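You operate a simulated robot arm through the tools that you are given. There is no shell and no other tool.

Carry out the task below with a simulated robot arm. There is one attempt and no reset: what you move stays moved.

Task
Wire-brush the rust off the long stud and grease its thread.
Fine: both brushes back in the stand, lid back on the grease tin, the other stud left as it is. Set down upright: wire brush, grease brush. A coat counts when it lies all over at full strength: go over it till it gets no stronger. What is to be rubbed or washed off counts as gone when no trace of it is left.

Only the result counts: the job must be done as asked and must still hold three seconds after the hand-in. Knocking over, shifting, dropping, spilling or breaking anything else fails it. Lids that push on must go on centred and level and be pressed home; caps that screw on are set level and turned clockwise until they are tight.

Robot
A 7-joint arm with a two-finger parallel gripper, fixed in place. Base frame: the origin is at the foot of the arm, x ahead of it, y to its left, z up; the work surface is at about z = 0.8. Lengths are in m, angles in rad, forces in N, time in s.
With the tool pointing down near the work surface it reaches from about 0.3 to 0.7 m from the base axis. Its first joint turns from -1.152 to 1.152 rad. Payload 1.57 kg.
The tool frame sits at the grasp point between the pads (the TCP): z along the fingers, y along the line on which they close. The tips reach 0.03 m beyond it. Largest opening 0.11 m; finger width 0.024, thickness 0.012; the body of the gripper, 0.048 by 0.112 m, starts 0.078 m behind the TCP.
Orientation is that of the tool frame in the base frame, as a unit quaternion [w, x, y, z]. With the fingers straight down and closing along the base's y, the tool's x points along the base's -x, its y along +y and its z along -z.

Tools
- The arm moves only by the tool move_arm. Its argument "increments" is a list of rows, each an object (a shift or turn left out is 0, a gripper value left out holds the last) with "delta_rot": the turn, a rotation vector about the tool's x, y, z in rad, a list of three; "travel": the shift along the tool's x, y, z in mm, a list of three; "fingers": the finger opening in mm, from 0 to 110. In form: [{"delta_rot": [ax, ay, az], "travel": [dx, dy, dz], "fingers": fingers}, ...]. A call has 1 to 20 rows; each row shifts and turns the commanded pose from where the row before left it, along the tool's axes as they then stand. Each row takes 0.2 s and may step no farther than 0.05 m and 0.15 rad from the row before; otherwise, or with a gripper value out of range, the whole call is refused. A pose out of reach is approached as far as the arm can. The call stops where the force on the tool passes 40 N (or 10 N more than at its start, if that is more) or the arm is blocked; 0.2 s more then pass. Each finger travels about 0.108 m/s and halts on what it meets, pressing with about 25 N; the grip force reading is that of the motor and also rises with nothing between the fingers. The clock runs only during rows and for 0.2 s after the last one: add rows that do not move to give the fingers time. It gives the time, the measured TCP pose, the force on the tool (base axes), the opening and the grip force at its end, in the units of the frame above (readings bear some noise), with the torque about the TCP (base axes, N m) and any sound that the robot's microphone picked up.
- Cameras (640 x 400 px; columns grow to the right, rows downward): "scene" is fixed at [0.1543, -0.3808, 1.4076]; the picture's right is [0.87, -0.50, 0.00], its down [-0.27, -0.47, -0.84] and it looks along [0.42, 0.73, -0.54] (base axes); focal length 314 px, centre (320, 200). "wrist" rides on the gripper at [0.07, 0.016, -0.141] in the tool frame; the picture's right is [-0.23, 0.97, 0.00], its down [-0.86, -0.20, -0.48] and it looks along [-0.47, -0.11, 0.88] (tool axes); focal length 222 px, centre (320, 200). There is no depth. A picture from a camera that has moved, and an enlarged one, comes with that camera's place and axes in the base frame and with its lens.
- capture(camera): a new picture of that camera. It takes no simulated time.
- inspect(camera, box): a new picture of the part [left, top, right, bottom] of that camera's present view, enlarged. It takes no simulated time.
- hand_in(): hands the job in; it is judged then, once.

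Nothing tells you positions but the pictures and the camera data. Unless the task says otherwise, let go and move clear before handing in.

The tools are called by a JSON object that holds its "op" and its "data". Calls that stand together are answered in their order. move_arm: Moves the arm, as the interface text tells. Its arguments: {"type":"object","properties":{"increments":{"type":"array","items":{"type":"object","properties":{"delta_rot":{"type":"array","items":{"type":"number"}},"travel":{"type":"array","items":{"type":"number"}},"fingers":{"type":"number"}}}}},"required":["increments"]} The other tools are called the same way: capture (camera) takes a picture; inspect (camera, box) takes an enlarged picture of a part of a camera's view; hand_in () hands the job in.

At the start:

```text
t: 0.0
position: [0.3406, 0.0707, 1.2257]
orientation: [0.0, 0.0, 1.0, 0.0]
ft_force: [-0.6, -0.2, -0.3]
wrist_torque: [0.0, 0.01, 0.01]
opening: 0.11
grip_force: 0.0
```

scene: 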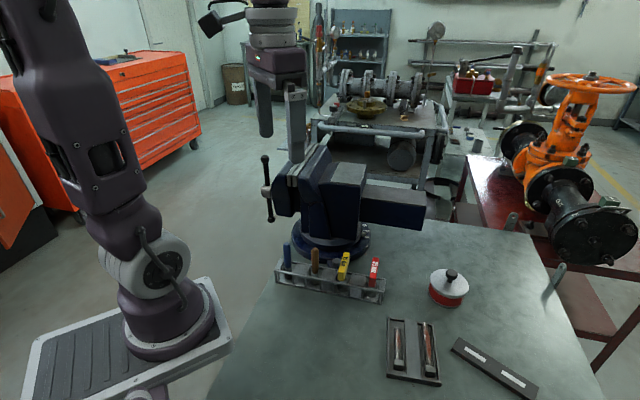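
wrist: 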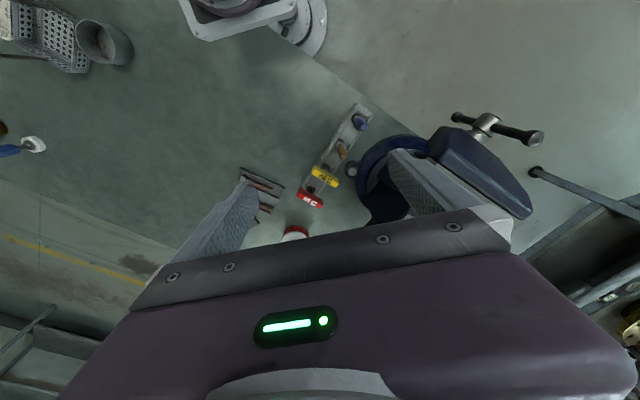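

I see a bench with a vise, a stand holding four handles, a red grease tin with a lid, a tray with two studs and a labelled strip. I will enlarge the parts before moving.

{"op": "inspect", "data": {"camera": "scene", "box": [260, 220, 400, 310]}}

{"op": "inspect", "data": {"camera": "scene", "box": [370, 300, 550, 400]}}

{"op": "inspect", "data": {"camera": "scene", "box": [410, 250, 490, 320]}}

{"op": "inspect", "data": {"camera": "wrist", "box": [220, 90, 400, 250]}}

```text
4.44 times, centred on (330, 265) of scene
camera zoom: at [0.1543, -0.3808, 1.4076], right [0.87, -0.5, 0.0], down [-0.27, -0.47, -0.84], along [0.42, 0.73, -0.54], focal length 1396 px, centre (276, -89)
```

zoom: 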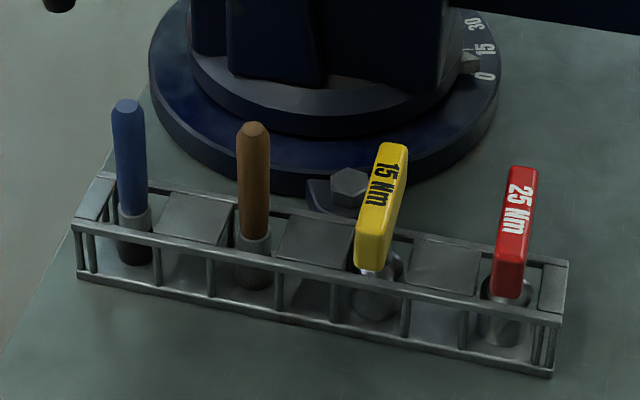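

```text
3.56 times, centred on (460, 350) of scene
camera zoom: at [0.1543, -0.3808, 1.4076], right [0.87, -0.5, 0.0], down [-0.27, -0.47, -0.84], along [0.42, 0.73, -0.54], focal length 1117 px, centre (-178, -333)
```

zoom: 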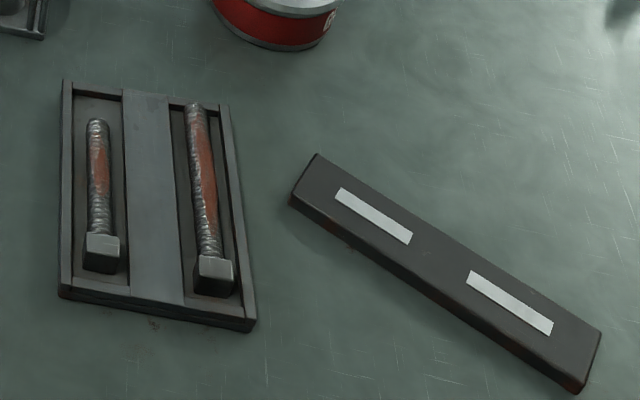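

```text
5.71 times, centred on (450, 285) of scene
camera zoom: at [0.1543, -0.3808, 1.4076], right [0.87, -0.5, 0.0], down [-0.27, -0.47, -0.84], along [0.42, 0.73, -0.54], focal length 1794 px, centre (-423, -286)
```

zoom: 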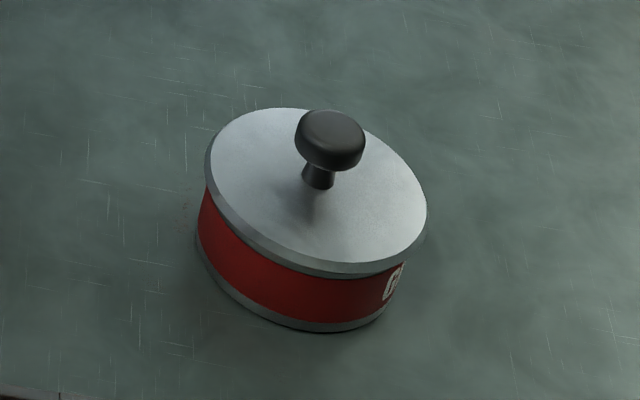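

```text
2.50 times, centred on (310, 170) of wrist
camera zoom: at [0.2707, 0.0869, 1.3683], right [0.23, 0.97, 0.0], down [0.86, -0.2, 0.48], along [0.47, -0.11, -0.88], focal length 555 px, centre (345, 275)
```

zoom: 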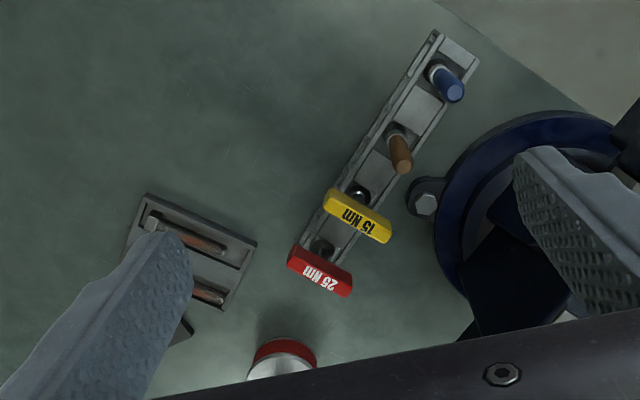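

The stand's blue handle appears to be near (0.368, 0.151) and the brown one near (0.418, 0.102). The tin is near (0.67, -0.09) and the tray near (0.53, -0.16), so next I move the wrist camera over the stand for a closer look.

{"op": "move_arm", "data": {"increments": [{"travel": [-27, -7, 31]}, {"travel": [-27, -7, 31]}, {"travel": [-27, -7, 31]}, {"travel": [-27, -7, 31]}, {"travel": [0, 0, 0]}]}}

{"op": "capture", "data": {"camera": "wrist"}}

```text
t: 1.2
position: [0.4496, 0.041, 1.1002]
orientation: [0.0, 0.0, 1.0, 0.0]
ft_force: [0.0, -0.3, -0.2]
wrist_torque: [0.02, -0.02, 0.0]
opening: 0.1101
grip_force: 0.1
```

```text
taken
camera wrist: at [0.38, 0.0569, 1.242], right [0.23, 0.97, 0.0], down [0.85, -0.2, 0.48], along [0.47, -0.11, -0.88], focal length 222 px, centre (320, 200)
```

wrist: 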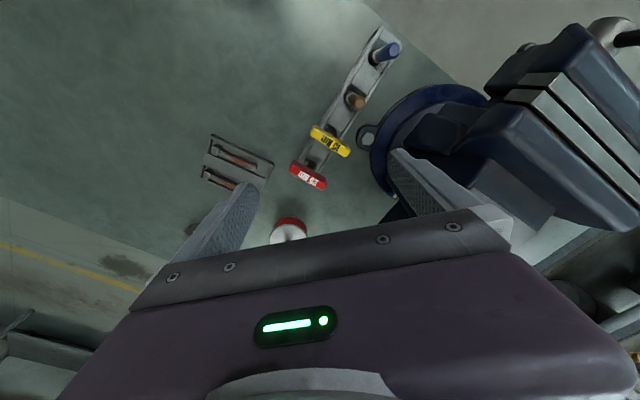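

{"op": "inspect", "data": {"camera": "wrist", "box": [280, 20, 410, 200]}}

{"op": "inspect", "data": {"camera": "wrist", "box": [180, 110, 300, 200]}}

{"op": "inspect", "data": {"camera": "wrist", "box": [330, 20, 420, 120]}}

```text
2.22 times, centred on (345, 110) of wrist
camera zoom: at [0.38, 0.0569, 1.242], right [0.23, 0.97, 0.0], down [0.85, -0.2, 0.48], along [0.47, -0.11, -0.88], focal length 494 px, centre (264, 400)
```

zoom: 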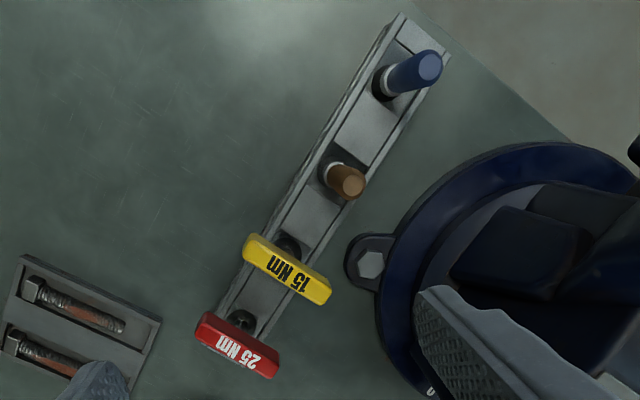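

```text
4.44 times, centred on (240, 155) of wrist
camera zoom: at [0.38, 0.0569, 1.242], right [0.23, 0.97, 0.0], down [0.85, -0.2, 0.48], along [0.47, -0.11, -0.88], focal length 987 px, centre (676, 400)
```

zoom: 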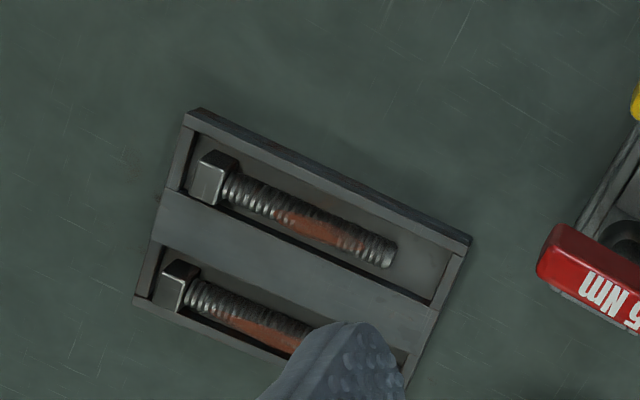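

```text
4.00 times, centred on (375, 70) of wrist
camera zoom: at [0.38, 0.0569, 1.242], right [0.23, 0.97, 0.0], down [0.85, -0.2, 0.48], along [0.47, -0.11, -0.88], focal length 888 px, centre (100, 720)
```

zoom: 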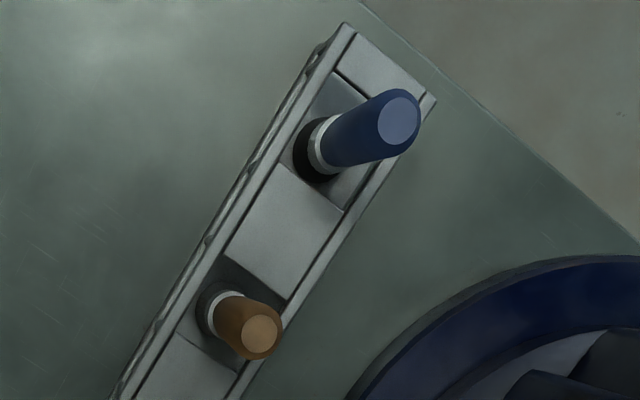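

The bolt-like long stud is the far one in the tray. I need to tell which handle is the wire brush, so I zoom tightly on the brush heads in the stand.

{"op": "inspect", "data": {"camera": "scene", "box": [272, 255, 332, 292]}}

{"op": "inspect", "data": {"camera": "scene", "box": [280, 260, 300, 285]}}

{"op": "inspect", "data": {"camera": "scene", "box": [305, 265, 330, 290]}}

{"op": "inspect", "data": {"camera": "scene", "box": [330, 250, 390, 300]}}

{"op": "inspect", "data": {"camera": "scene", "box": [380, 310, 450, 390]}}

{"op": "inspect", "data": {"camera": "scene", "box": [445, 330, 545, 400]}}

```text
10.67 times, centred on (302, 274) of scene
camera zoom: at [0.1543, -0.3808, 1.4076], right [0.87, -0.5, 0.0], down [-0.27, -0.47, -0.84], along [0.42, 0.73, -0.54], focal length 3350 px, centre (512, -584)
```

zoom: 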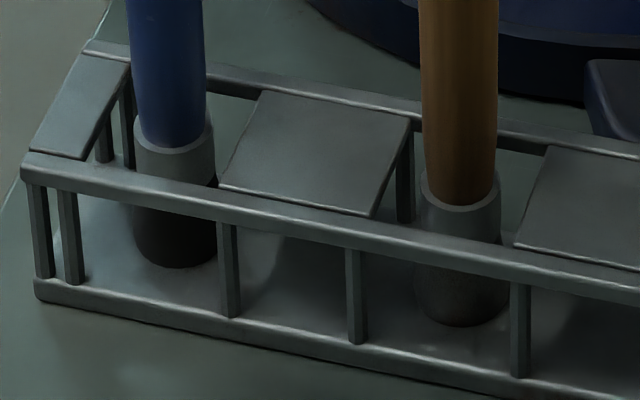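

```text
16.00 times, centred on (290, 272) of scene
camera zoom: at [0.1543, -0.3808, 1.4076], right [0.87, -0.5, 0.0], down [-0.27, -0.47, -0.84], along [0.42, 0.73, -0.54], focal length 5025 px, centre (800, -960)
```

zoom: 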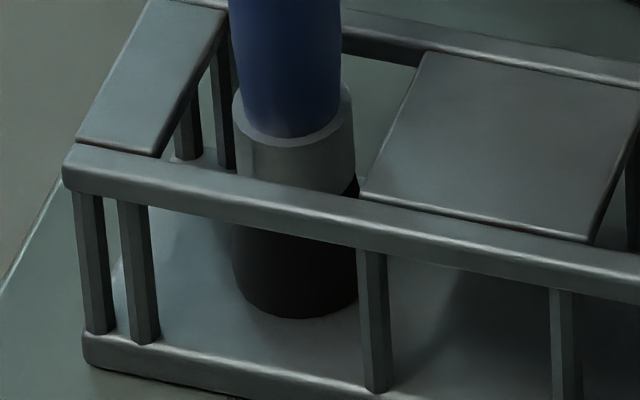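

```text
16.00 times, centred on (318, 278) of scene
camera zoom: at [0.1543, -0.3808, 1.4076], right [0.87, -0.5, 0.0], down [-0.27, -0.47, -0.84], along [0.42, 0.73, -0.54], focal length 5025 px, centre (360, -1040)
```

zoom: 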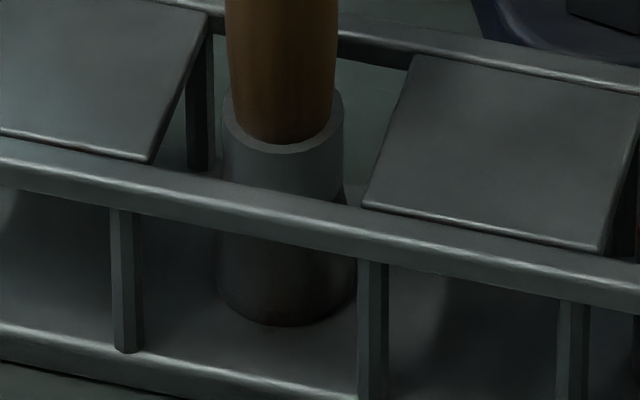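

```text
8.00 times, centred on (360, 275) of scene
camera zoom: at [0.1543, -0.3808, 1.4076], right [0.87, -0.5, 0.0], down [-0.27, -0.47, -0.84], along [0.42, 0.73, -0.54], focal length 2512 px, centre (0, -400)
```

zoom: 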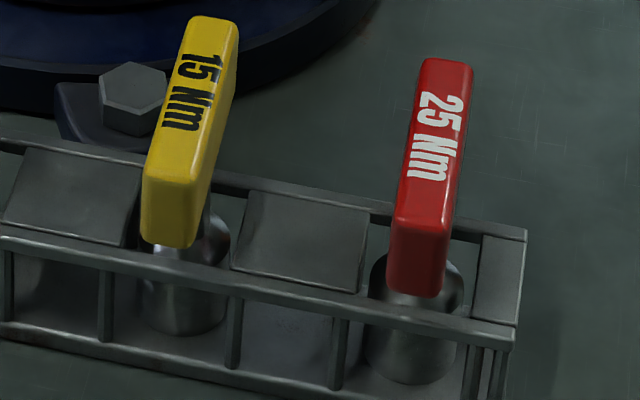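

```text
5.00 times, centred on (415, 350) of scene
camera zoom: at [0.1543, -0.3808, 1.4076], right [0.87, -0.5, 0.0], down [-0.27, -0.47, -0.84], along [0.42, 0.73, -0.54], focal length 1570 px, centre (-155, -550)
```

zoom: 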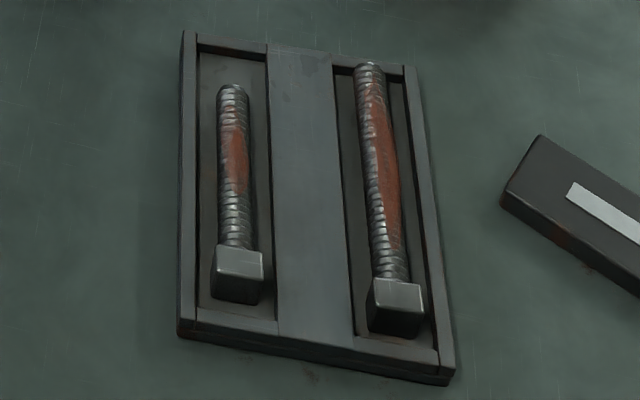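

```text
5.71 times, centred on (495, 365) of scene
camera zoom: at [0.1543, -0.3808, 1.4076], right [0.87, -0.5, 0.0], down [-0.27, -0.47, -0.84], along [0.42, 0.73, -0.54], focal length 1794 px, centre (-680, -743)
```

zoom: 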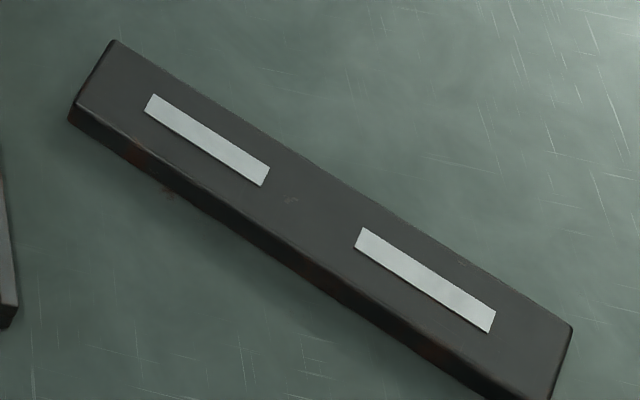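

The brown-handled brush has grey bristles, so I take it as the wire brush. The blue one has black bristles and should be the grease brush. I turn the hand 45° so the fingers close along the stand, then look again.

{"op": "move_arm", "data": {"increments": [{"delta_rot": [0, 0, -0.131]}, {"delta_rot": [0, 0, -0.131]}, {"delta_rot": [0, 0, -0.131]}, {"delta_rot": [0, 0, -0.131]}, {"delta_rot": [0, 0, -0.131]}, {"delta_rot": [0, 0, -0.13]}, {"travel": [25, 25, 13]}, {"travel": [25, 25, 13]}, {"travel": [0, 0, 0]}]}}

{"op": "capture", "data": {"camera": "wrist"}}

{"op": "inspect", "data": {"camera": "scene", "box": [250, 130, 430, 260]}}

```text
t: 3.2
position: [0.3773, 0.0428, 1.0776]
orientation: [0.0, -0.383, 0.924, 0.0]
ft_force: [-0.8, 0.6, 0.4]
wrist_torque: [0.01, -0.01, -0.02]
opening: 0.11
grip_force: 0.0
```

```text
taken
camera wrist: at [0.3158, 0.0055, 1.2198], right [-0.53, 0.85, 0.0], down [0.75, 0.46, 0.48], along [0.41, 0.25, -0.88], focal length 222 px, centre (320, 200)
```

wrist: 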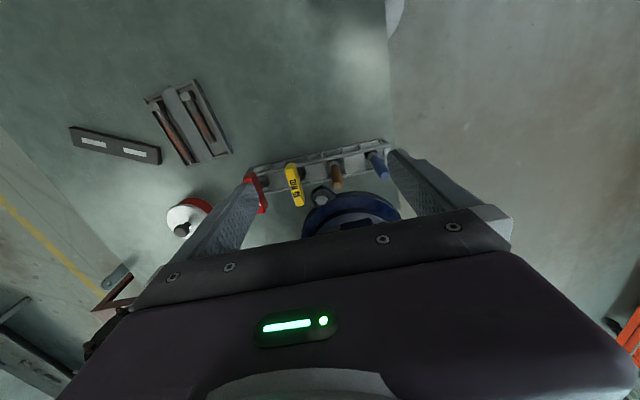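

```text
3.08 times, centred on (340, 195) of scene
camera zoom: at [0.1543, -0.3808, 1.4076], right [0.87, -0.5, 0.0], down [-0.27, -0.47, -0.84], along [0.42, 0.73, -0.54], focal length 966 px, centre (258, 215)
```

zoom: 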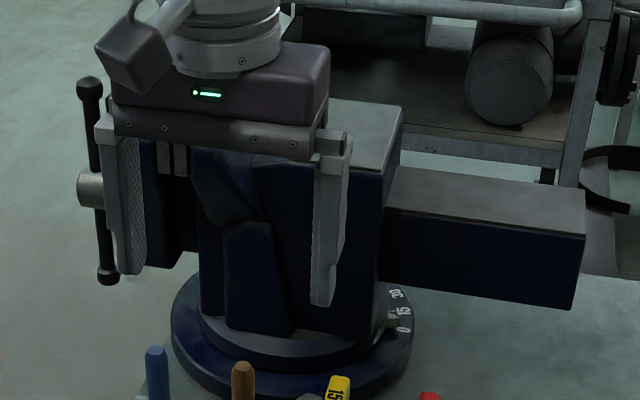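

{"op": "inspect", "data": {"camera": "wrist", "box": [240, 130, 400, 230]}}

{"op": "inspect", "data": {"camera": "wrist", "box": [60, 70, 240, 240]}}

{"op": "inspect", "data": {"camera": "wrist", "box": [320, 130, 400, 190]}}

{"op": "inspect", "data": {"camera": "wrist", "box": [140, 75, 240, 165]}}

```text
4.00 times, centred on (320, 180) of wrist
camera zoom: at [0.3158, 0.0055, 1.2198], right [-0.53, 0.85, 0.0], down [0.75, 0.46, 0.48], along [0.41, 0.25, -0.88], focal length 888 px, centre (320, 280)
```

zoom: 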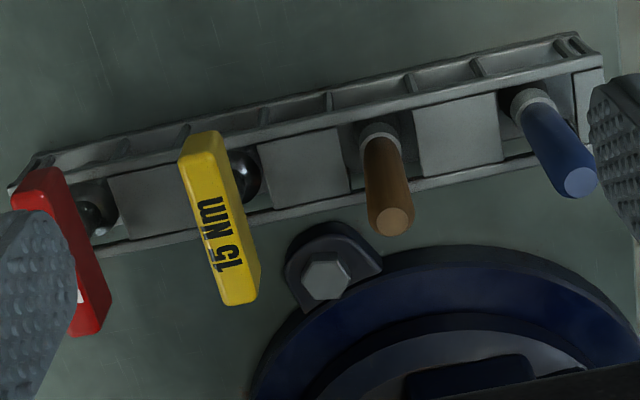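

```text
2.35 times, centred on (150, 155) of wrist
camera zoom: at [0.3158, 0.0055, 1.2198], right [-0.53, 0.85, 0.0], down [0.75, 0.46, 0.48], along [0.41, 0.25, -0.88], focal length 523 px, centre (720, 306)
```

zoom: 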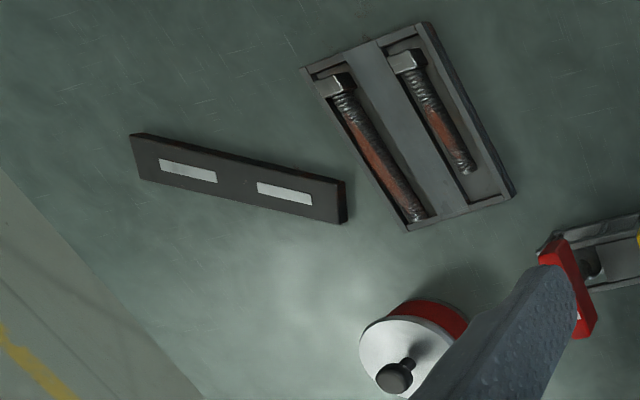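

```text
6.67 times, centred on (360, 160) of wrist
camera zoom: at [0.3158, 0.0055, 1.2198], right [-0.53, 0.85, 0.0], down [0.75, 0.46, 0.48], along [0.41, 0.25, -0.88], focal length 1481 px, centre (53, 467)
```

zoom: 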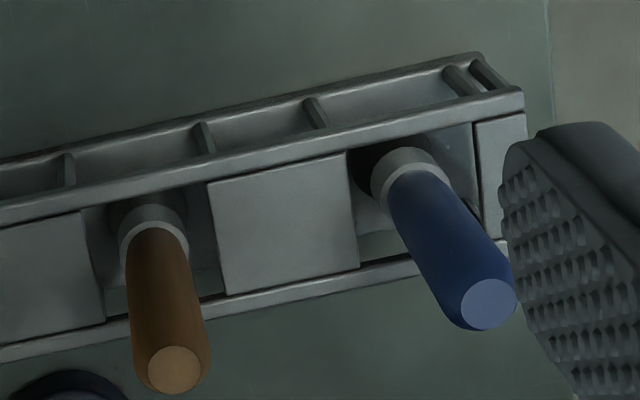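

```text
4.44 times, centred on (190, 120) of wrist
camera zoom: at [0.3158, 0.0055, 1.2198], right [-0.53, 0.85, 0.0], down [0.75, 0.46, 0.48], along [0.41, 0.25, -0.88], focal length 987 px, centre (898, 556)
```

zoom: 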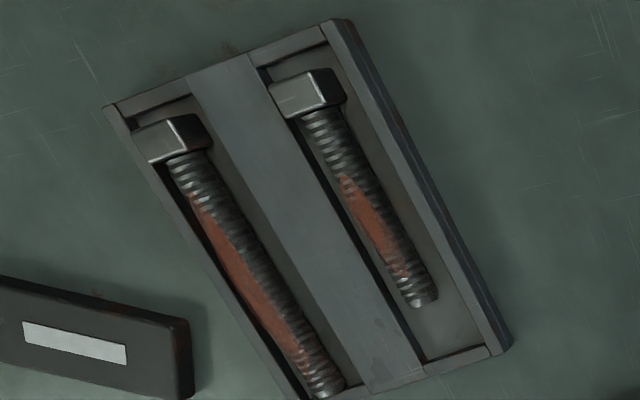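

The brown handle's axis is at about (0.419, 0.1015) and the blue one's at (0.370, 0.151), with tops near z = 0.92. I move above the brown one with the fingers partly closed and check the alignment.

{"op": "move_arm", "data": {"increments": [{"travel": [-23.7, 4, 25.8], "fingers": 56}, {"travel": [-23.7, 4, 25.8]}, {"travel": [-23.6, 4, 25.8]}, {"travel": [0, 0, 0]}, {"travel": [0, 0, 0]}]}}

{"op": "capture", "data": {"camera": "wrist"}}

{"op": "inspect", "data": {"camera": "scene", "box": [250, 170, 400, 300]}}

```text
t: 4.4
position: [0.421, 0.1037, 0.9985]
orientation: [0.0, -0.383, 0.924, -0.001]
ft_force: [0.6, 0.1, -0.1]
wrist_torque: [0.0, 0.01, -0.02]
opening: 0.0558
grip_force: 0.0
```

```text
taken
camera wrist: at [0.3593, 0.0648, 1.1399], right [-0.53, 0.85, 0.0], down [0.75, 0.46, 0.48], along [0.41, 0.25, -0.88], focal length 222 px, centre (320, 200)
```

wrist: 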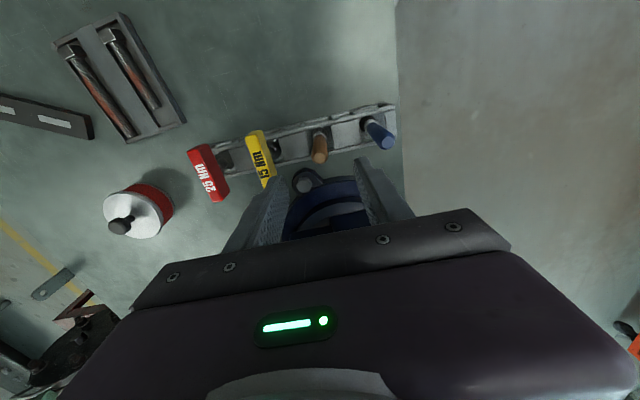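

```text
3.08 times, centred on (325, 235) of scene
camera zoom: at [0.1543, -0.3808, 1.4076], right [0.87, -0.5, 0.0], down [-0.27, -0.47, -0.84], along [0.42, 0.73, -0.54], focal length 966 px, centre (305, 92)
```

zoom: 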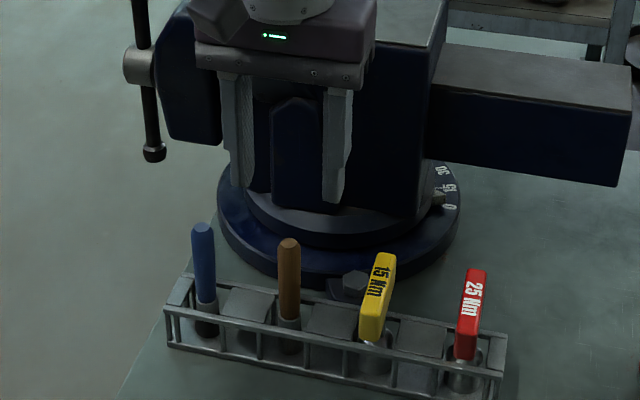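

Seen from the new view the brown handle is still at about (0.419, 0.101), between the open fingers. I descend straight down over it and close.

{"op": "move_arm", "data": {"increments": [{"travel": [3, 0, 30]}, {"travel": [0, 0, 30]}, {"travel": [0, 0, 30]}, {"travel": [0, 0, 23]}, {"travel": [0, 0, 0]}]}}

{"op": "capture", "data": {"camera": "wrist"}}

{"op": "inspect", "data": {"camera": "scene", "box": [250, 170, 400, 300]}}

```text
t: 5.6
position: [0.4188, 0.1003, 0.8855]
orientation: [0.0, -0.383, 0.924, -0.001]
ft_force: [0.2, -0.4, 0.6]
wrist_torque: [0.01, -0.01, -0.02]
opening: 0.0562
grip_force: 0.2
```

```text
taken
camera wrist: at [0.3579, 0.0613, 1.0277], right [-0.53, 0.85, 0.0], down [0.75, 0.46, 0.48], along [0.41, 0.25, -0.88], focal length 222 px, centre (320, 200)
```

wrist: 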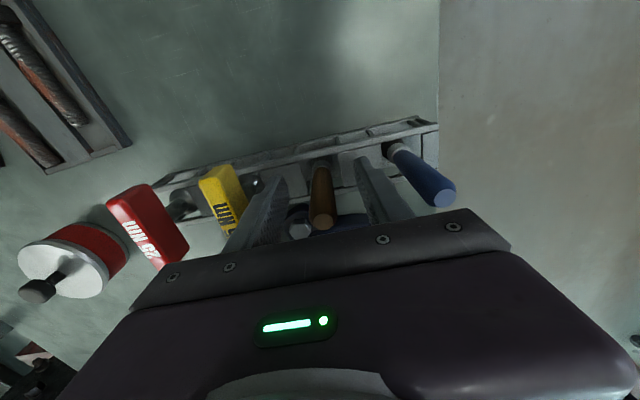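

```text
3.08 times, centred on (325, 235) of scene
camera zoom: at [0.1543, -0.3808, 1.4076], right [0.87, -0.5, 0.0], down [-0.27, -0.47, -0.84], along [0.42, 0.73, -0.54], focal length 966 px, centre (305, 92)
```

zoom: 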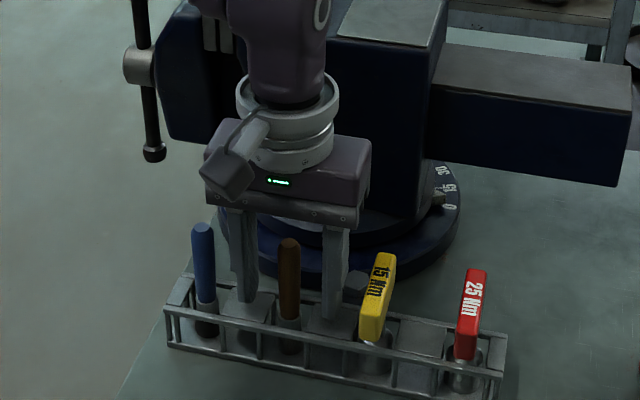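

The handle stands centred between the fingers. I close the grip and check the reading.

{"op": "move_arm", "data": {"increments": [{"fingers": 0}, {"travel": [0, 0, 0]}, {"travel": [0, 0, 0]}, {"travel": [0, 0, 0]}]}}

{"op": "inspect", "data": {"camera": "scene", "box": [250, 200, 400, 300]}}

```text
t: 6.6
position: [0.4199, 0.0998, 0.8868]
orientation: [0.0, -0.383, 0.924, -0.001]
ft_force: [0.7, -0.1, -0.1]
wrist_torque: [0.0, 0.01, 0.0]
opening: 0.0166
grip_force: 24.5
```

```text
4.00 times, centred on (325, 250) of scene
camera zoom: at [0.1543, -0.3808, 1.4076], right [0.87, -0.5, 0.0], down [-0.27, -0.47, -0.84], along [0.42, 0.73, -0.54], focal length 1256 px, centre (300, 0)
```

zoom: 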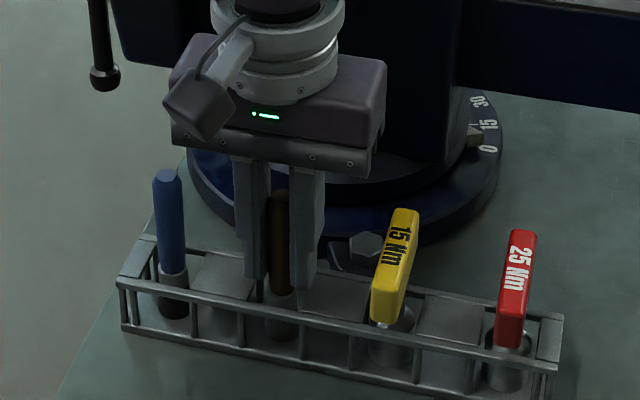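

The handle is held (opening 16.6 mm, about 25 N). I lift straight up and look at the brush head.

{"op": "move_arm", "data": {"increments": [{"travel": [0, 0, -10]}, {"travel": [0, 0, -20]}, {"travel": [0, 0, -30]}, {"travel": [0, 0, -40]}, {"travel": [0, 0, -40]}, {"travel": [0, 0, -10]}, {"travel": [0, 0, 0]}]}}

{"op": "inspect", "data": {"camera": "scene", "box": [250, 150, 400, 300]}}

{"op": "capture", "data": {"camera": "wrist"}}

```text
t: 8.2
position: [0.4174, 0.0982, 1.0365]
orientation: [0.0, -0.383, 0.924, 0.0]
ft_force: [0.2, 0.7, -1.2]
wrist_torque: [-0.02, 0.02, -0.03]
opening: 0.0163
grip_force: 25.2
```

```text
2.67 times, centred on (325, 225) of scene
camera zoom: at [0.1543, -0.3808, 1.4076], right [0.87, -0.5, 0.0], down [-0.27, -0.47, -0.84], along [0.42, 0.73, -0.54], focal length 837 px, centre (307, 133)
```

zoom: 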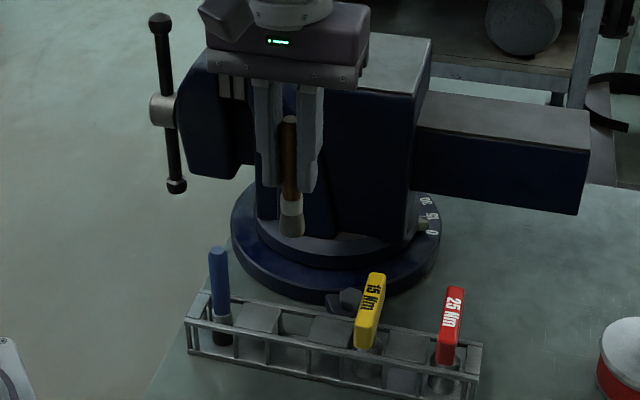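

```text
taken
camera wrist: at [0.3555, 0.0605, 1.1773], right [-0.53, 0.85, 0.0], down [0.75, 0.46, 0.48], along [0.41, 0.25, -0.88], focal length 222 px, centre (320, 200)
```

wrist: 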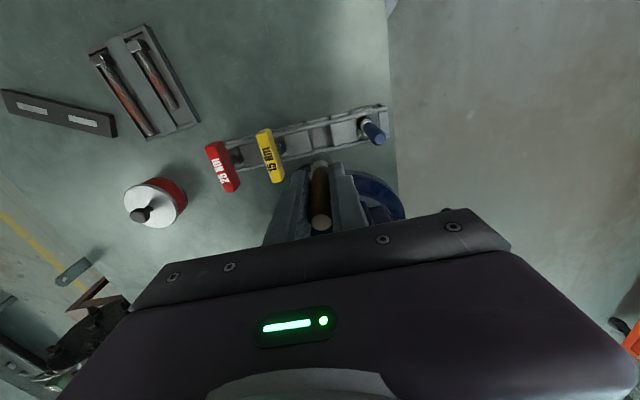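

{"op": "inspect", "data": {"camera": "scene", "box": [300, 170, 340, 215]}}

{"op": "inspect", "data": {"camera": "wrist", "box": [80, 20, 210, 150]}}

{"op": "inspect", "data": {"camera": "wrist", "box": [110, 160, 210, 240]}}

{"op": "inspect", "data": {"camera": "wrist", "box": [280, 90, 400, 180]}}

```text
8.89 times, centred on (320, 192) of scene
camera zoom: at [0.1543, -0.3808, 1.4076], right [0.87, -0.5, 0.0], down [-0.27, -0.47, -0.84], along [0.42, 0.73, -0.54], focal length 2791 px, centre (320, 267)
```

zoom: 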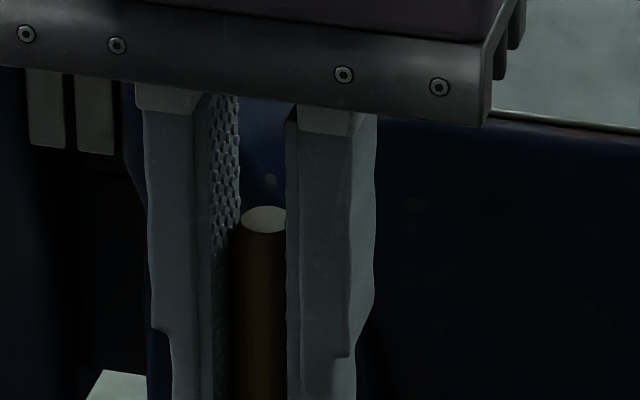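

```text
3.08 times, centred on (145, 85) of wrist
camera zoom: at [0.3555, 0.0605, 1.1773], right [-0.53, 0.85, 0.0], down [0.75, 0.46, 0.48], along [0.41, 0.25, -0.88], focal length 684 px, centre (858, 554)
```

zoom: 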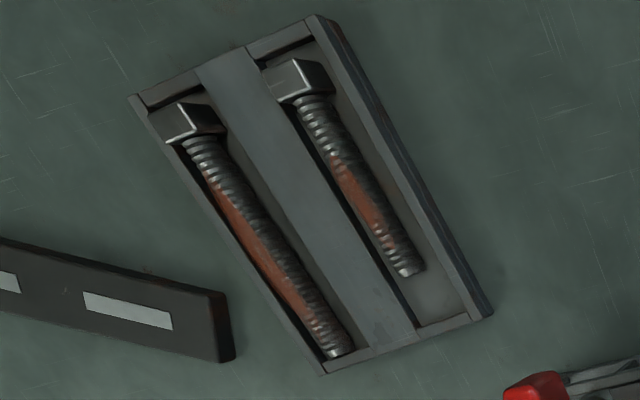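

```text
5.00 times, centred on (160, 200) of wrist
camera zoom: at [0.3555, 0.0605, 1.1773], right [-0.53, 0.85, 0.0], down [0.75, 0.46, 0.48], along [0.41, 0.25, -0.88], focal length 1111 px, centre (1120, 200)
```

zoom: 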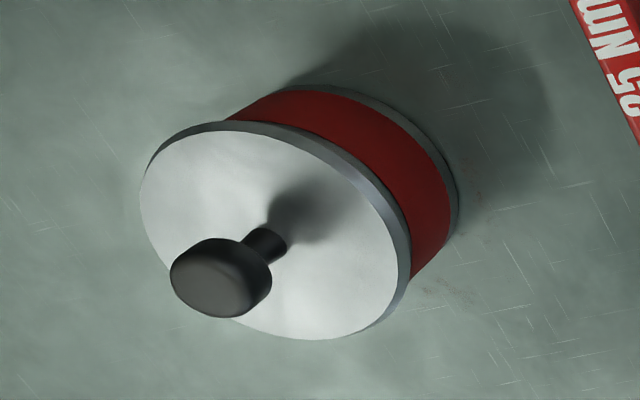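

```text
4.44 times, centred on (340, 135) of wrist
camera zoom: at [0.3555, 0.0605, 1.1773], right [-0.53, 0.85, 0.0], down [0.75, 0.46, 0.48], along [0.41, 0.25, -0.88], focal length 987 px, centre (231, 489)
```

zoom: 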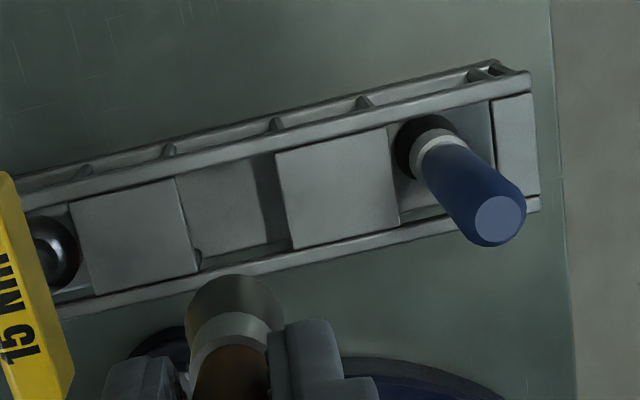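

{"op": "inspect", "data": {"camera": "scene", "box": [305, 212, 335, 242]}}

{"op": "inspect", "data": {"camera": "wrist", "box": [300, 145, 345, 180]}}

```text
13.33 times, centred on (320, 227) of scene
camera zoom: at [0.1543, -0.3808, 1.4076], right [0.87, -0.5, 0.0], down [-0.27, -0.47, -0.84], along [0.42, 0.73, -0.54], focal length 4187 px, centre (320, -160)
```

zoom: 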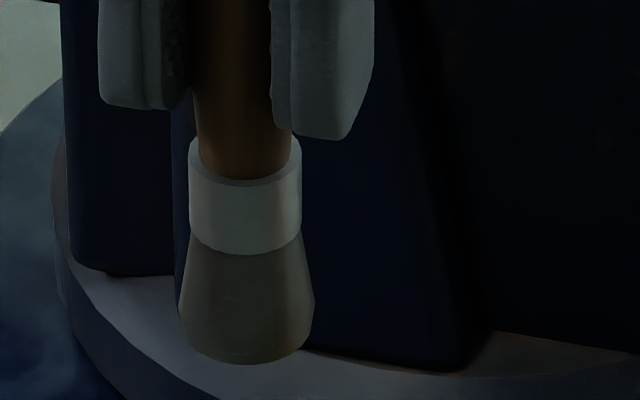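

```text
11.43 times, centred on (322, 162) of wrist
camera zoom: at [0.3555, 0.0605, 1.1773], right [-0.53, 0.85, 0.0], down [0.75, 0.46, 0.48], along [0.41, 0.25, -0.88], focal length 2538 px, centre (291, 629)
```

zoom: 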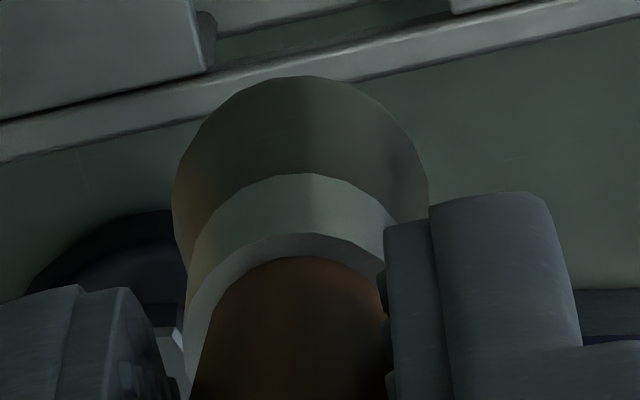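

The brown brush has a flared grey head about 22 mm wide that ends about 82 mm below the TCP. I carry it over to above the tray and turn the hand so the fingers close along the stud, then look straight at the stud.

{"op": "move_arm", "data": {"increments": [{"travel": [17.3, -36.75, -4.1]}, {"travel": [17.3, -36.75, -4.1]}, {"travel": [17.3, -36.75, -4.1]}, {"travel": [17.3, -36.75, -4.1]}, {"travel": [17.3, -36.75, -4.1]}, {"travel": [17.3, -36.75, -4.1]}, {"delta_rot": [0, 0, 0.1466]}, {"delta_rot": [0, 0, 0.1466]}, {"delta_rot": [0, 0, 0.1466]}, {"delta_rot": [0, 0, 0.1466]}, {"delta_rot": [0, 0, 0.1466]}, {"delta_rot": [0, 0, 0.1466]}, {"delta_rot": [0, 0, 0.1466]}, {"delta_rot": [0, 0, 0.1466]}, {"delta_rot": [0, 0, 0.1466]}, {"delta_rot": [0, 0, 0.1466]}, {"travel": [0, 0, 0]}, {"travel": [0, 0, 0]}]}}

{"op": "capture", "data": {"camera": "wrist"}}

{"op": "capture", "data": {"camera": "scene"}}

```text
t: 12.0
position: [0.5003, -0.1302, 1.06]
orientation: [0.0, 0.334, 0.942, 0.0]
ft_force: [0.6, 0.7, -0.4]
wrist_torque: [0.0, 0.02, 0.0]
opening: 0.0164
grip_force: 24.9
```

```text
taken
camera wrist: at [0.4562, -0.0738, 1.2023], right [0.79, 0.61, 0.0], down [0.54, -0.69, 0.48], along [0.29, -0.38, -0.88], focal length 222 px, centre (320, 200)
```

wrist: 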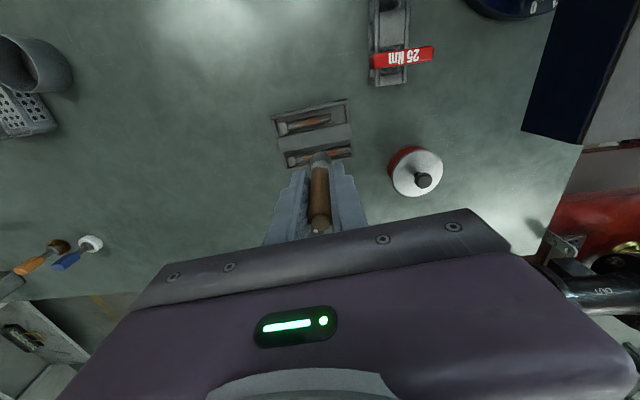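

```text
taken
```

scene: 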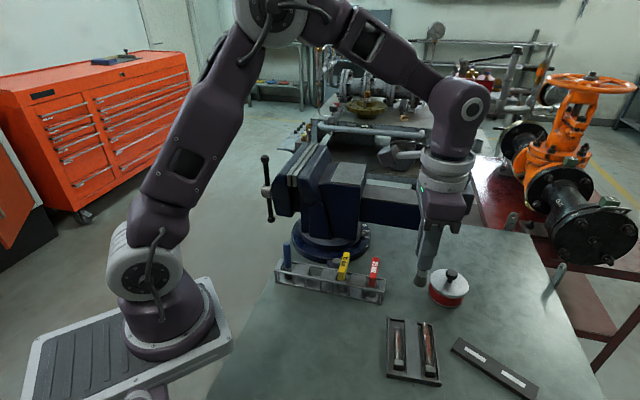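

{"op": "inspect", "data": {"camera": "wrist", "box": [265, 90, 365, 175]}}

{"op": "inspect", "data": {"camera": "wrist", "box": [380, 130, 460, 200]}}

{"op": "inspect", "data": {"camera": "scene", "box": [375, 220, 455, 390]}}

```text
4.71 times, centred on (315, 132) of wrist
camera zoom: at [0.4562, -0.0738, 1.2023], right [0.79, 0.61, 0.0], down [0.54, -0.69, 0.48], along [0.29, -0.38, -0.88], focal length 1045 px, centre (344, 518)
```

zoom: 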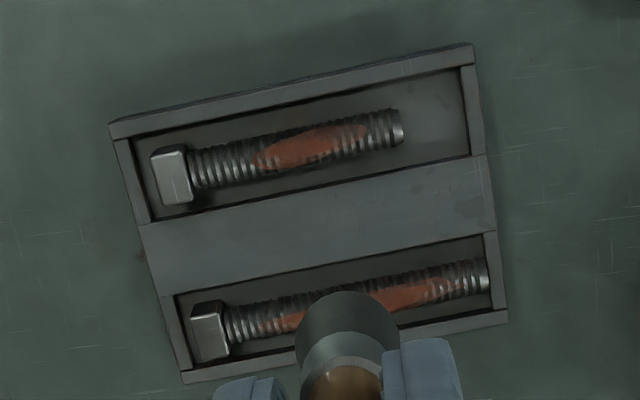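

```text
5.71 times, centred on (420, 165) of wrist
camera zoom: at [0.4562, -0.0738, 1.2023], right [0.79, 0.61, 0.0], down [0.54, -0.69, 0.48], along [0.29, -0.38, -0.88], focal length 1269 px, centre (-251, 400)
```

zoom: 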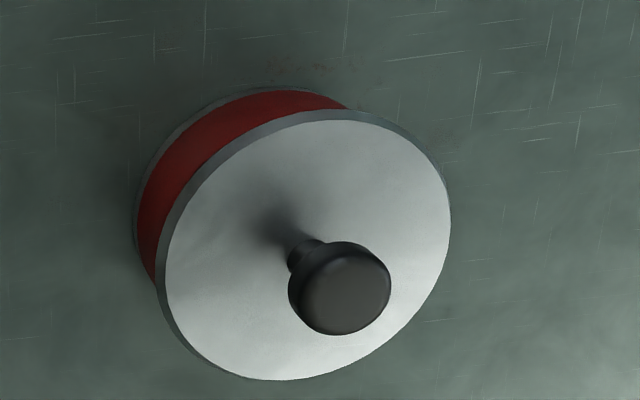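

```text
2.35 times, centred on (415, 305) of scene
camera zoom: at [0.1543, -0.3808, 1.4076], right [0.87, -0.5, 0.0], down [-0.27, -0.47, -0.84], along [0.42, 0.73, -0.54], focal length 739 px, centre (96, -47)
```

zoom: 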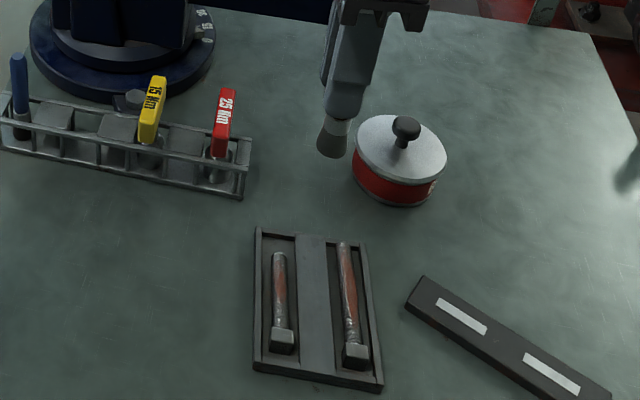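

The tray lies at about 48.7° to x. The long stud's thread runs from about (0.4995, -0.201) at the head to (0.5635, -0.1265) at the tip. I align with it and lower the brush to just above mid-thread.

{"op": "move_arm", "data": {"increments": [{"delta_rot": [0, 0, 0.04]}, {"travel": [-23.2, -1.85, 30]}, {"travel": [-23.2, -1.85, 30]}, {"travel": [0, 0, 30]}, {"travel": [0, 0, 30]}, {"travel": [0, 0, 20]}, {"travel": [0, 0, 0]}, {"travel": [0, 0, 0]}]}}

{"op": "capture", "data": {"camera": "wrist"}}

{"op": "inspect", "data": {"camera": "scene", "box": [375, 280, 465, 390]}}

```text
t: 13.8
position: [0.5336, -0.1649, 0.9199]
orientation: [-0.001, 0.353, 0.936, 0.0]
ft_force: [0.5, 0.3, -0.1]
wrist_torque: [0.0, 0.01, 0.01]
opening: 0.0165
grip_force: 25.2
```

```text
taken
camera wrist: at [0.4913, -0.1066, 1.061], right [0.81, 0.58, 0.0], down [0.51, -0.71, 0.48], along [0.28, -0.39, -0.88], focal length 222 px, centre (320, 200)
```

wrist: 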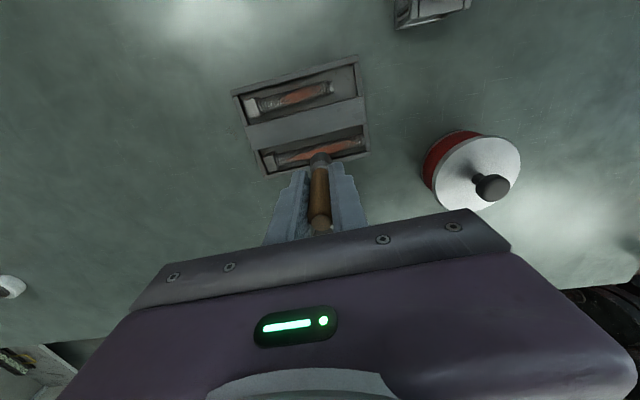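

```text
3.64 times, centred on (420, 335) of scene
camera zoom: at [0.1543, -0.3808, 1.4076], right [0.87, -0.5, 0.0], down [-0.27, -0.47, -0.84], along [0.42, 0.73, -0.54], focal length 1142 px, centre (-44, -291)
```

zoom: 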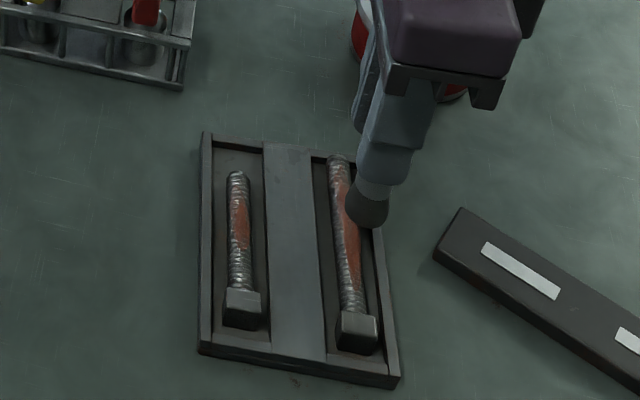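

{"op": "inspect", "data": {"camera": "wrist", "box": [225, 45, 385, 185]}}

{"op": "inspect", "data": {"camera": "scene", "box": [405, 310, 445, 390]}}

```text
2.86 times, centred on (305, 115) of wrist
camera zoom: at [0.4913, -0.1066, 1.061], right [0.81, 0.58, 0.0], down [0.51, -0.71, 0.48], along [0.28, -0.39, -0.88], focal length 635 px, centre (363, 443)
```

zoom: 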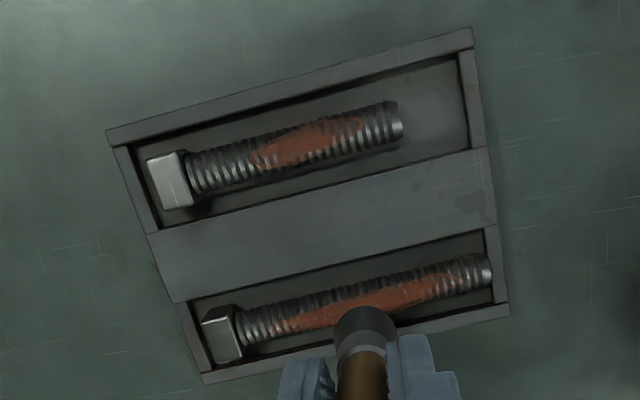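

```text
5.00 times, centred on (425, 350) of scene
camera zoom: at [0.1543, -0.3808, 1.4076], right [0.87, -0.5, 0.0], down [-0.27, -0.47, -0.84], along [0.42, 0.73, -0.54], focal length 1570 px, centre (-205, -550)
```

zoom: 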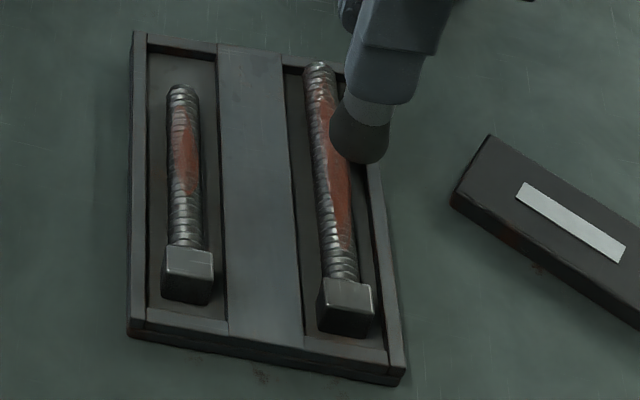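

Comparing both views, the brush axis sits about 5 mm to the right of the stud's axis, with its bottom near z = 0.846. I shift 5.5 mm in tool +x and step down gently, watching the force.

{"op": "move_arm", "data": {"increments": [{"travel": [5.5, 0, 0]}, {"travel": [0, 0, 10]}, {"travel": [0, 0, 4]}, {"travel": [0, 0, 0]}]}}

{"op": "inspect", "data": {"camera": "scene", "box": [385, 310, 465, 390]}}

{"op": "inspect", "data": {"camera": "wrist", "box": [225, 45, 385, 185]}}

```text
t: 14.8
position: [0.5277, -0.1611, 0.9072]
orientation: [-0.001, 0.352, 0.936, 0.0]
ft_force: [0.5, 0.0, -0.9]
wrist_torque: [0.03, -0.02, 0.0]
opening: 0.0167
grip_force: 24.8
```

```text
5.00 times, centred on (425, 350) of scene
camera zoom: at [0.1543, -0.3808, 1.4076], right [0.87, -0.5, 0.0], down [-0.27, -0.47, -0.84], along [0.42, 0.73, -0.54], focal length 1570 px, centre (-205, -550)
```

zoom: 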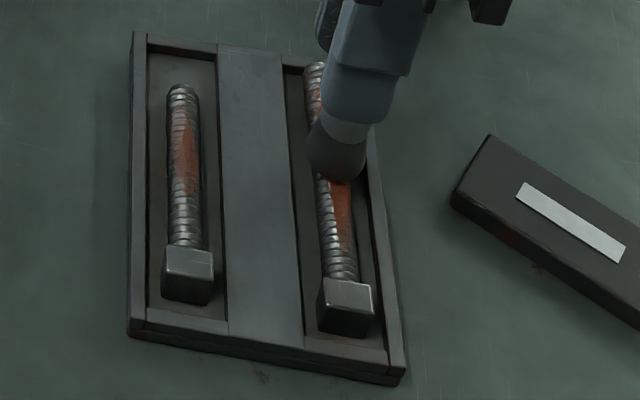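

```text
2.86 times, centred on (305, 115) of wrist
camera zoom: at [0.4861, -0.1026, 1.0484], right [0.81, 0.58, 0.0], down [0.51, -0.71, 0.48], along [0.28, -0.39, -0.88], focal length 635 px, centre (363, 443)
```

zoom: 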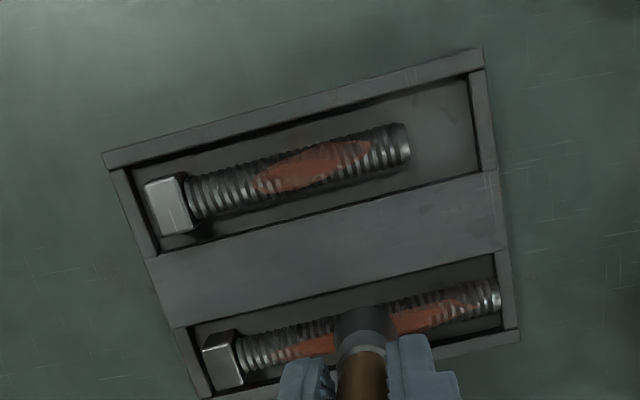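

The brush is now centred over the stud. I keep stepping down a few millimetres at a time to find contact.

{"op": "move_arm", "data": {"increments": [{"travel": [0, 0, 2]}, {"travel": [0, 0, 2]}, {"travel": [0, 0, 2]}, {"travel": [0, 0, 0]}]}}

```text
t: 15.8
position: [0.5291, -0.1606, 0.9016]
orientation: [0.0, 0.353, 0.936, 0.0]
ft_force: [-0.1, -0.1, 3.2]
wrist_torque: [-0.07, 0.0, 0.01]
opening: 0.0165
grip_force: 25.3
```

Contact shows about 3 N upward at z ≈ 0.901. I make a short trial stroke along the stud and check what it does to the rust.

{"op": "move_arm", "data": {"increments": [{"travel": [0, 7, 0]}, {"travel": [0, 7, 0]}, {"travel": [0, 7, 0]}, {"travel": [0, 7, 0]}, {"travel": [0, -7, 0]}, {"travel": [0, -7, 0]}, {"travel": [0, -7, 0]}, {"travel": [0, -7, 0]}, {"travel": [0, -7, 0]}, {"travel": [0, -7, 0]}, {"travel": [0, -7, 0]}, {"travel": [0, 0, 0]}]}}

{"op": "inspect", "data": {"camera": "scene", "box": [385, 310, 465, 390]}}

{"op": "inspect", "data": {"camera": "wrist", "box": [225, 45, 385, 185]}}

```text
t: 18.4
position: [0.515, -0.1758, 0.9015]
orientation: [0.001, 0.353, 0.936, 0.0]
ft_force: [4.0, 3.3, 17.7]
wrist_torque: [0.14, -0.28, 0.08]
opening: 0.0167
grip_force: 25.0
```

```text
5.00 times, centred on (425, 350) of scene
camera zoom: at [0.1541, -0.3806, 1.4077], right [0.87, -0.5, 0.0], down [-0.27, -0.47, -0.84], along [0.42, 0.73, -0.54], focal length 1570 px, centre (-205, -550)
```

zoom: 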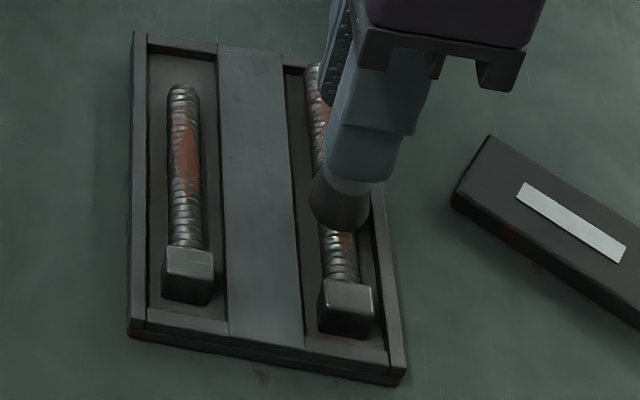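

```text
2.86 times, centred on (305, 115) of wrist
camera zoom: at [0.4727, -0.1178, 1.0427], right [0.81, 0.58, 0.0], down [0.51, -0.71, 0.48], along [0.28, -0.39, -0.88], focal length 635 px, centre (363, 443)
```

zoom: 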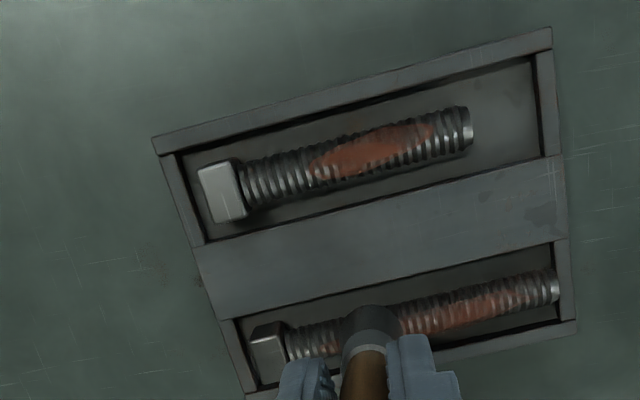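

The rust thinned where the brush passed, so brown is the wire brush. The push rose to 18 N nearer the head, so the stud rises slightly that way. I lift a touch and read the force.

{"op": "move_arm", "data": {"increments": [{"travel": [0, 0, -0.8]}, {"travel": [0, 0, 0]}]}}

```text
t: 19.0
position: [0.5132, -0.1773, 0.9021]
orientation: [-0.001, 0.353, 0.936, 0.0]
ft_force: [2.7, 0.8, 5.8]
wrist_torque: [-0.02, -0.14, 0.02]
opening: 0.0164
grip_force: 25.2
```

{"op": "move_arm", "data": {"increments": [{"travel": [0, -5, -0.2]}, {"travel": [0, -5, -0.2]}, {"travel": [0, 0, 0]}]}}

{"op": "inspect", "data": {"camera": "scene", "box": [385, 310, 465, 390]}}

{"op": "inspect", "data": {"camera": "wrist", "box": [245, 45, 405, 185]}}

```text
t: 19.8
position: [0.5069, -0.1845, 0.9019]
orientation: [0.0, 0.352, 0.936, 0.0]
ft_force: [0.5, 0.5, 0.1]
wrist_torque: [0.01, -0.01, 0.0]
opening: 0.0164
grip_force: 25.3
```

```text
5.00 times, centred on (425, 350) of scene
camera zoom: at [0.1543, -0.3808, 1.4076], right [0.87, -0.5, 0.0], down [-0.27, -0.47, -0.84], along [0.42, 0.73, -0.54], focal length 1570 px, centre (-205, -550)
```

zoom: 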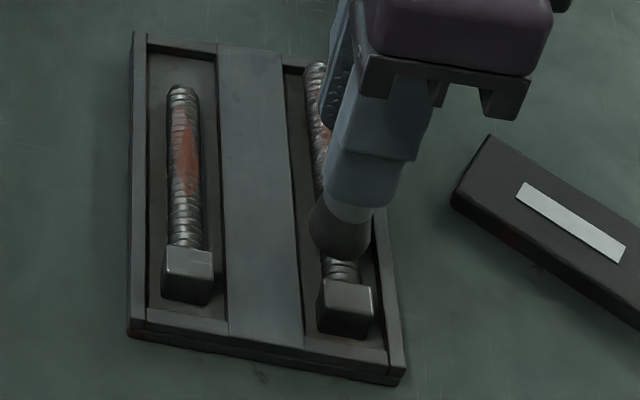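

```text
2.86 times, centred on (325, 115) of wrist
camera zoom: at [0.4656, -0.1254, 1.0433], right [0.81, 0.58, 0.0], down [0.51, -0.71, 0.48], along [0.28, -0.39, -0.88], focal length 635 px, centre (306, 443)
```

zoom: 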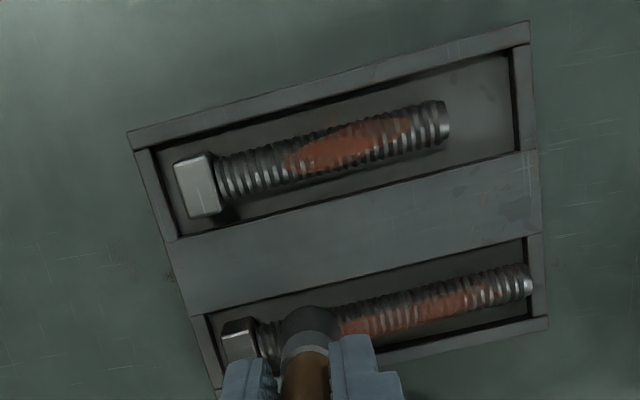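

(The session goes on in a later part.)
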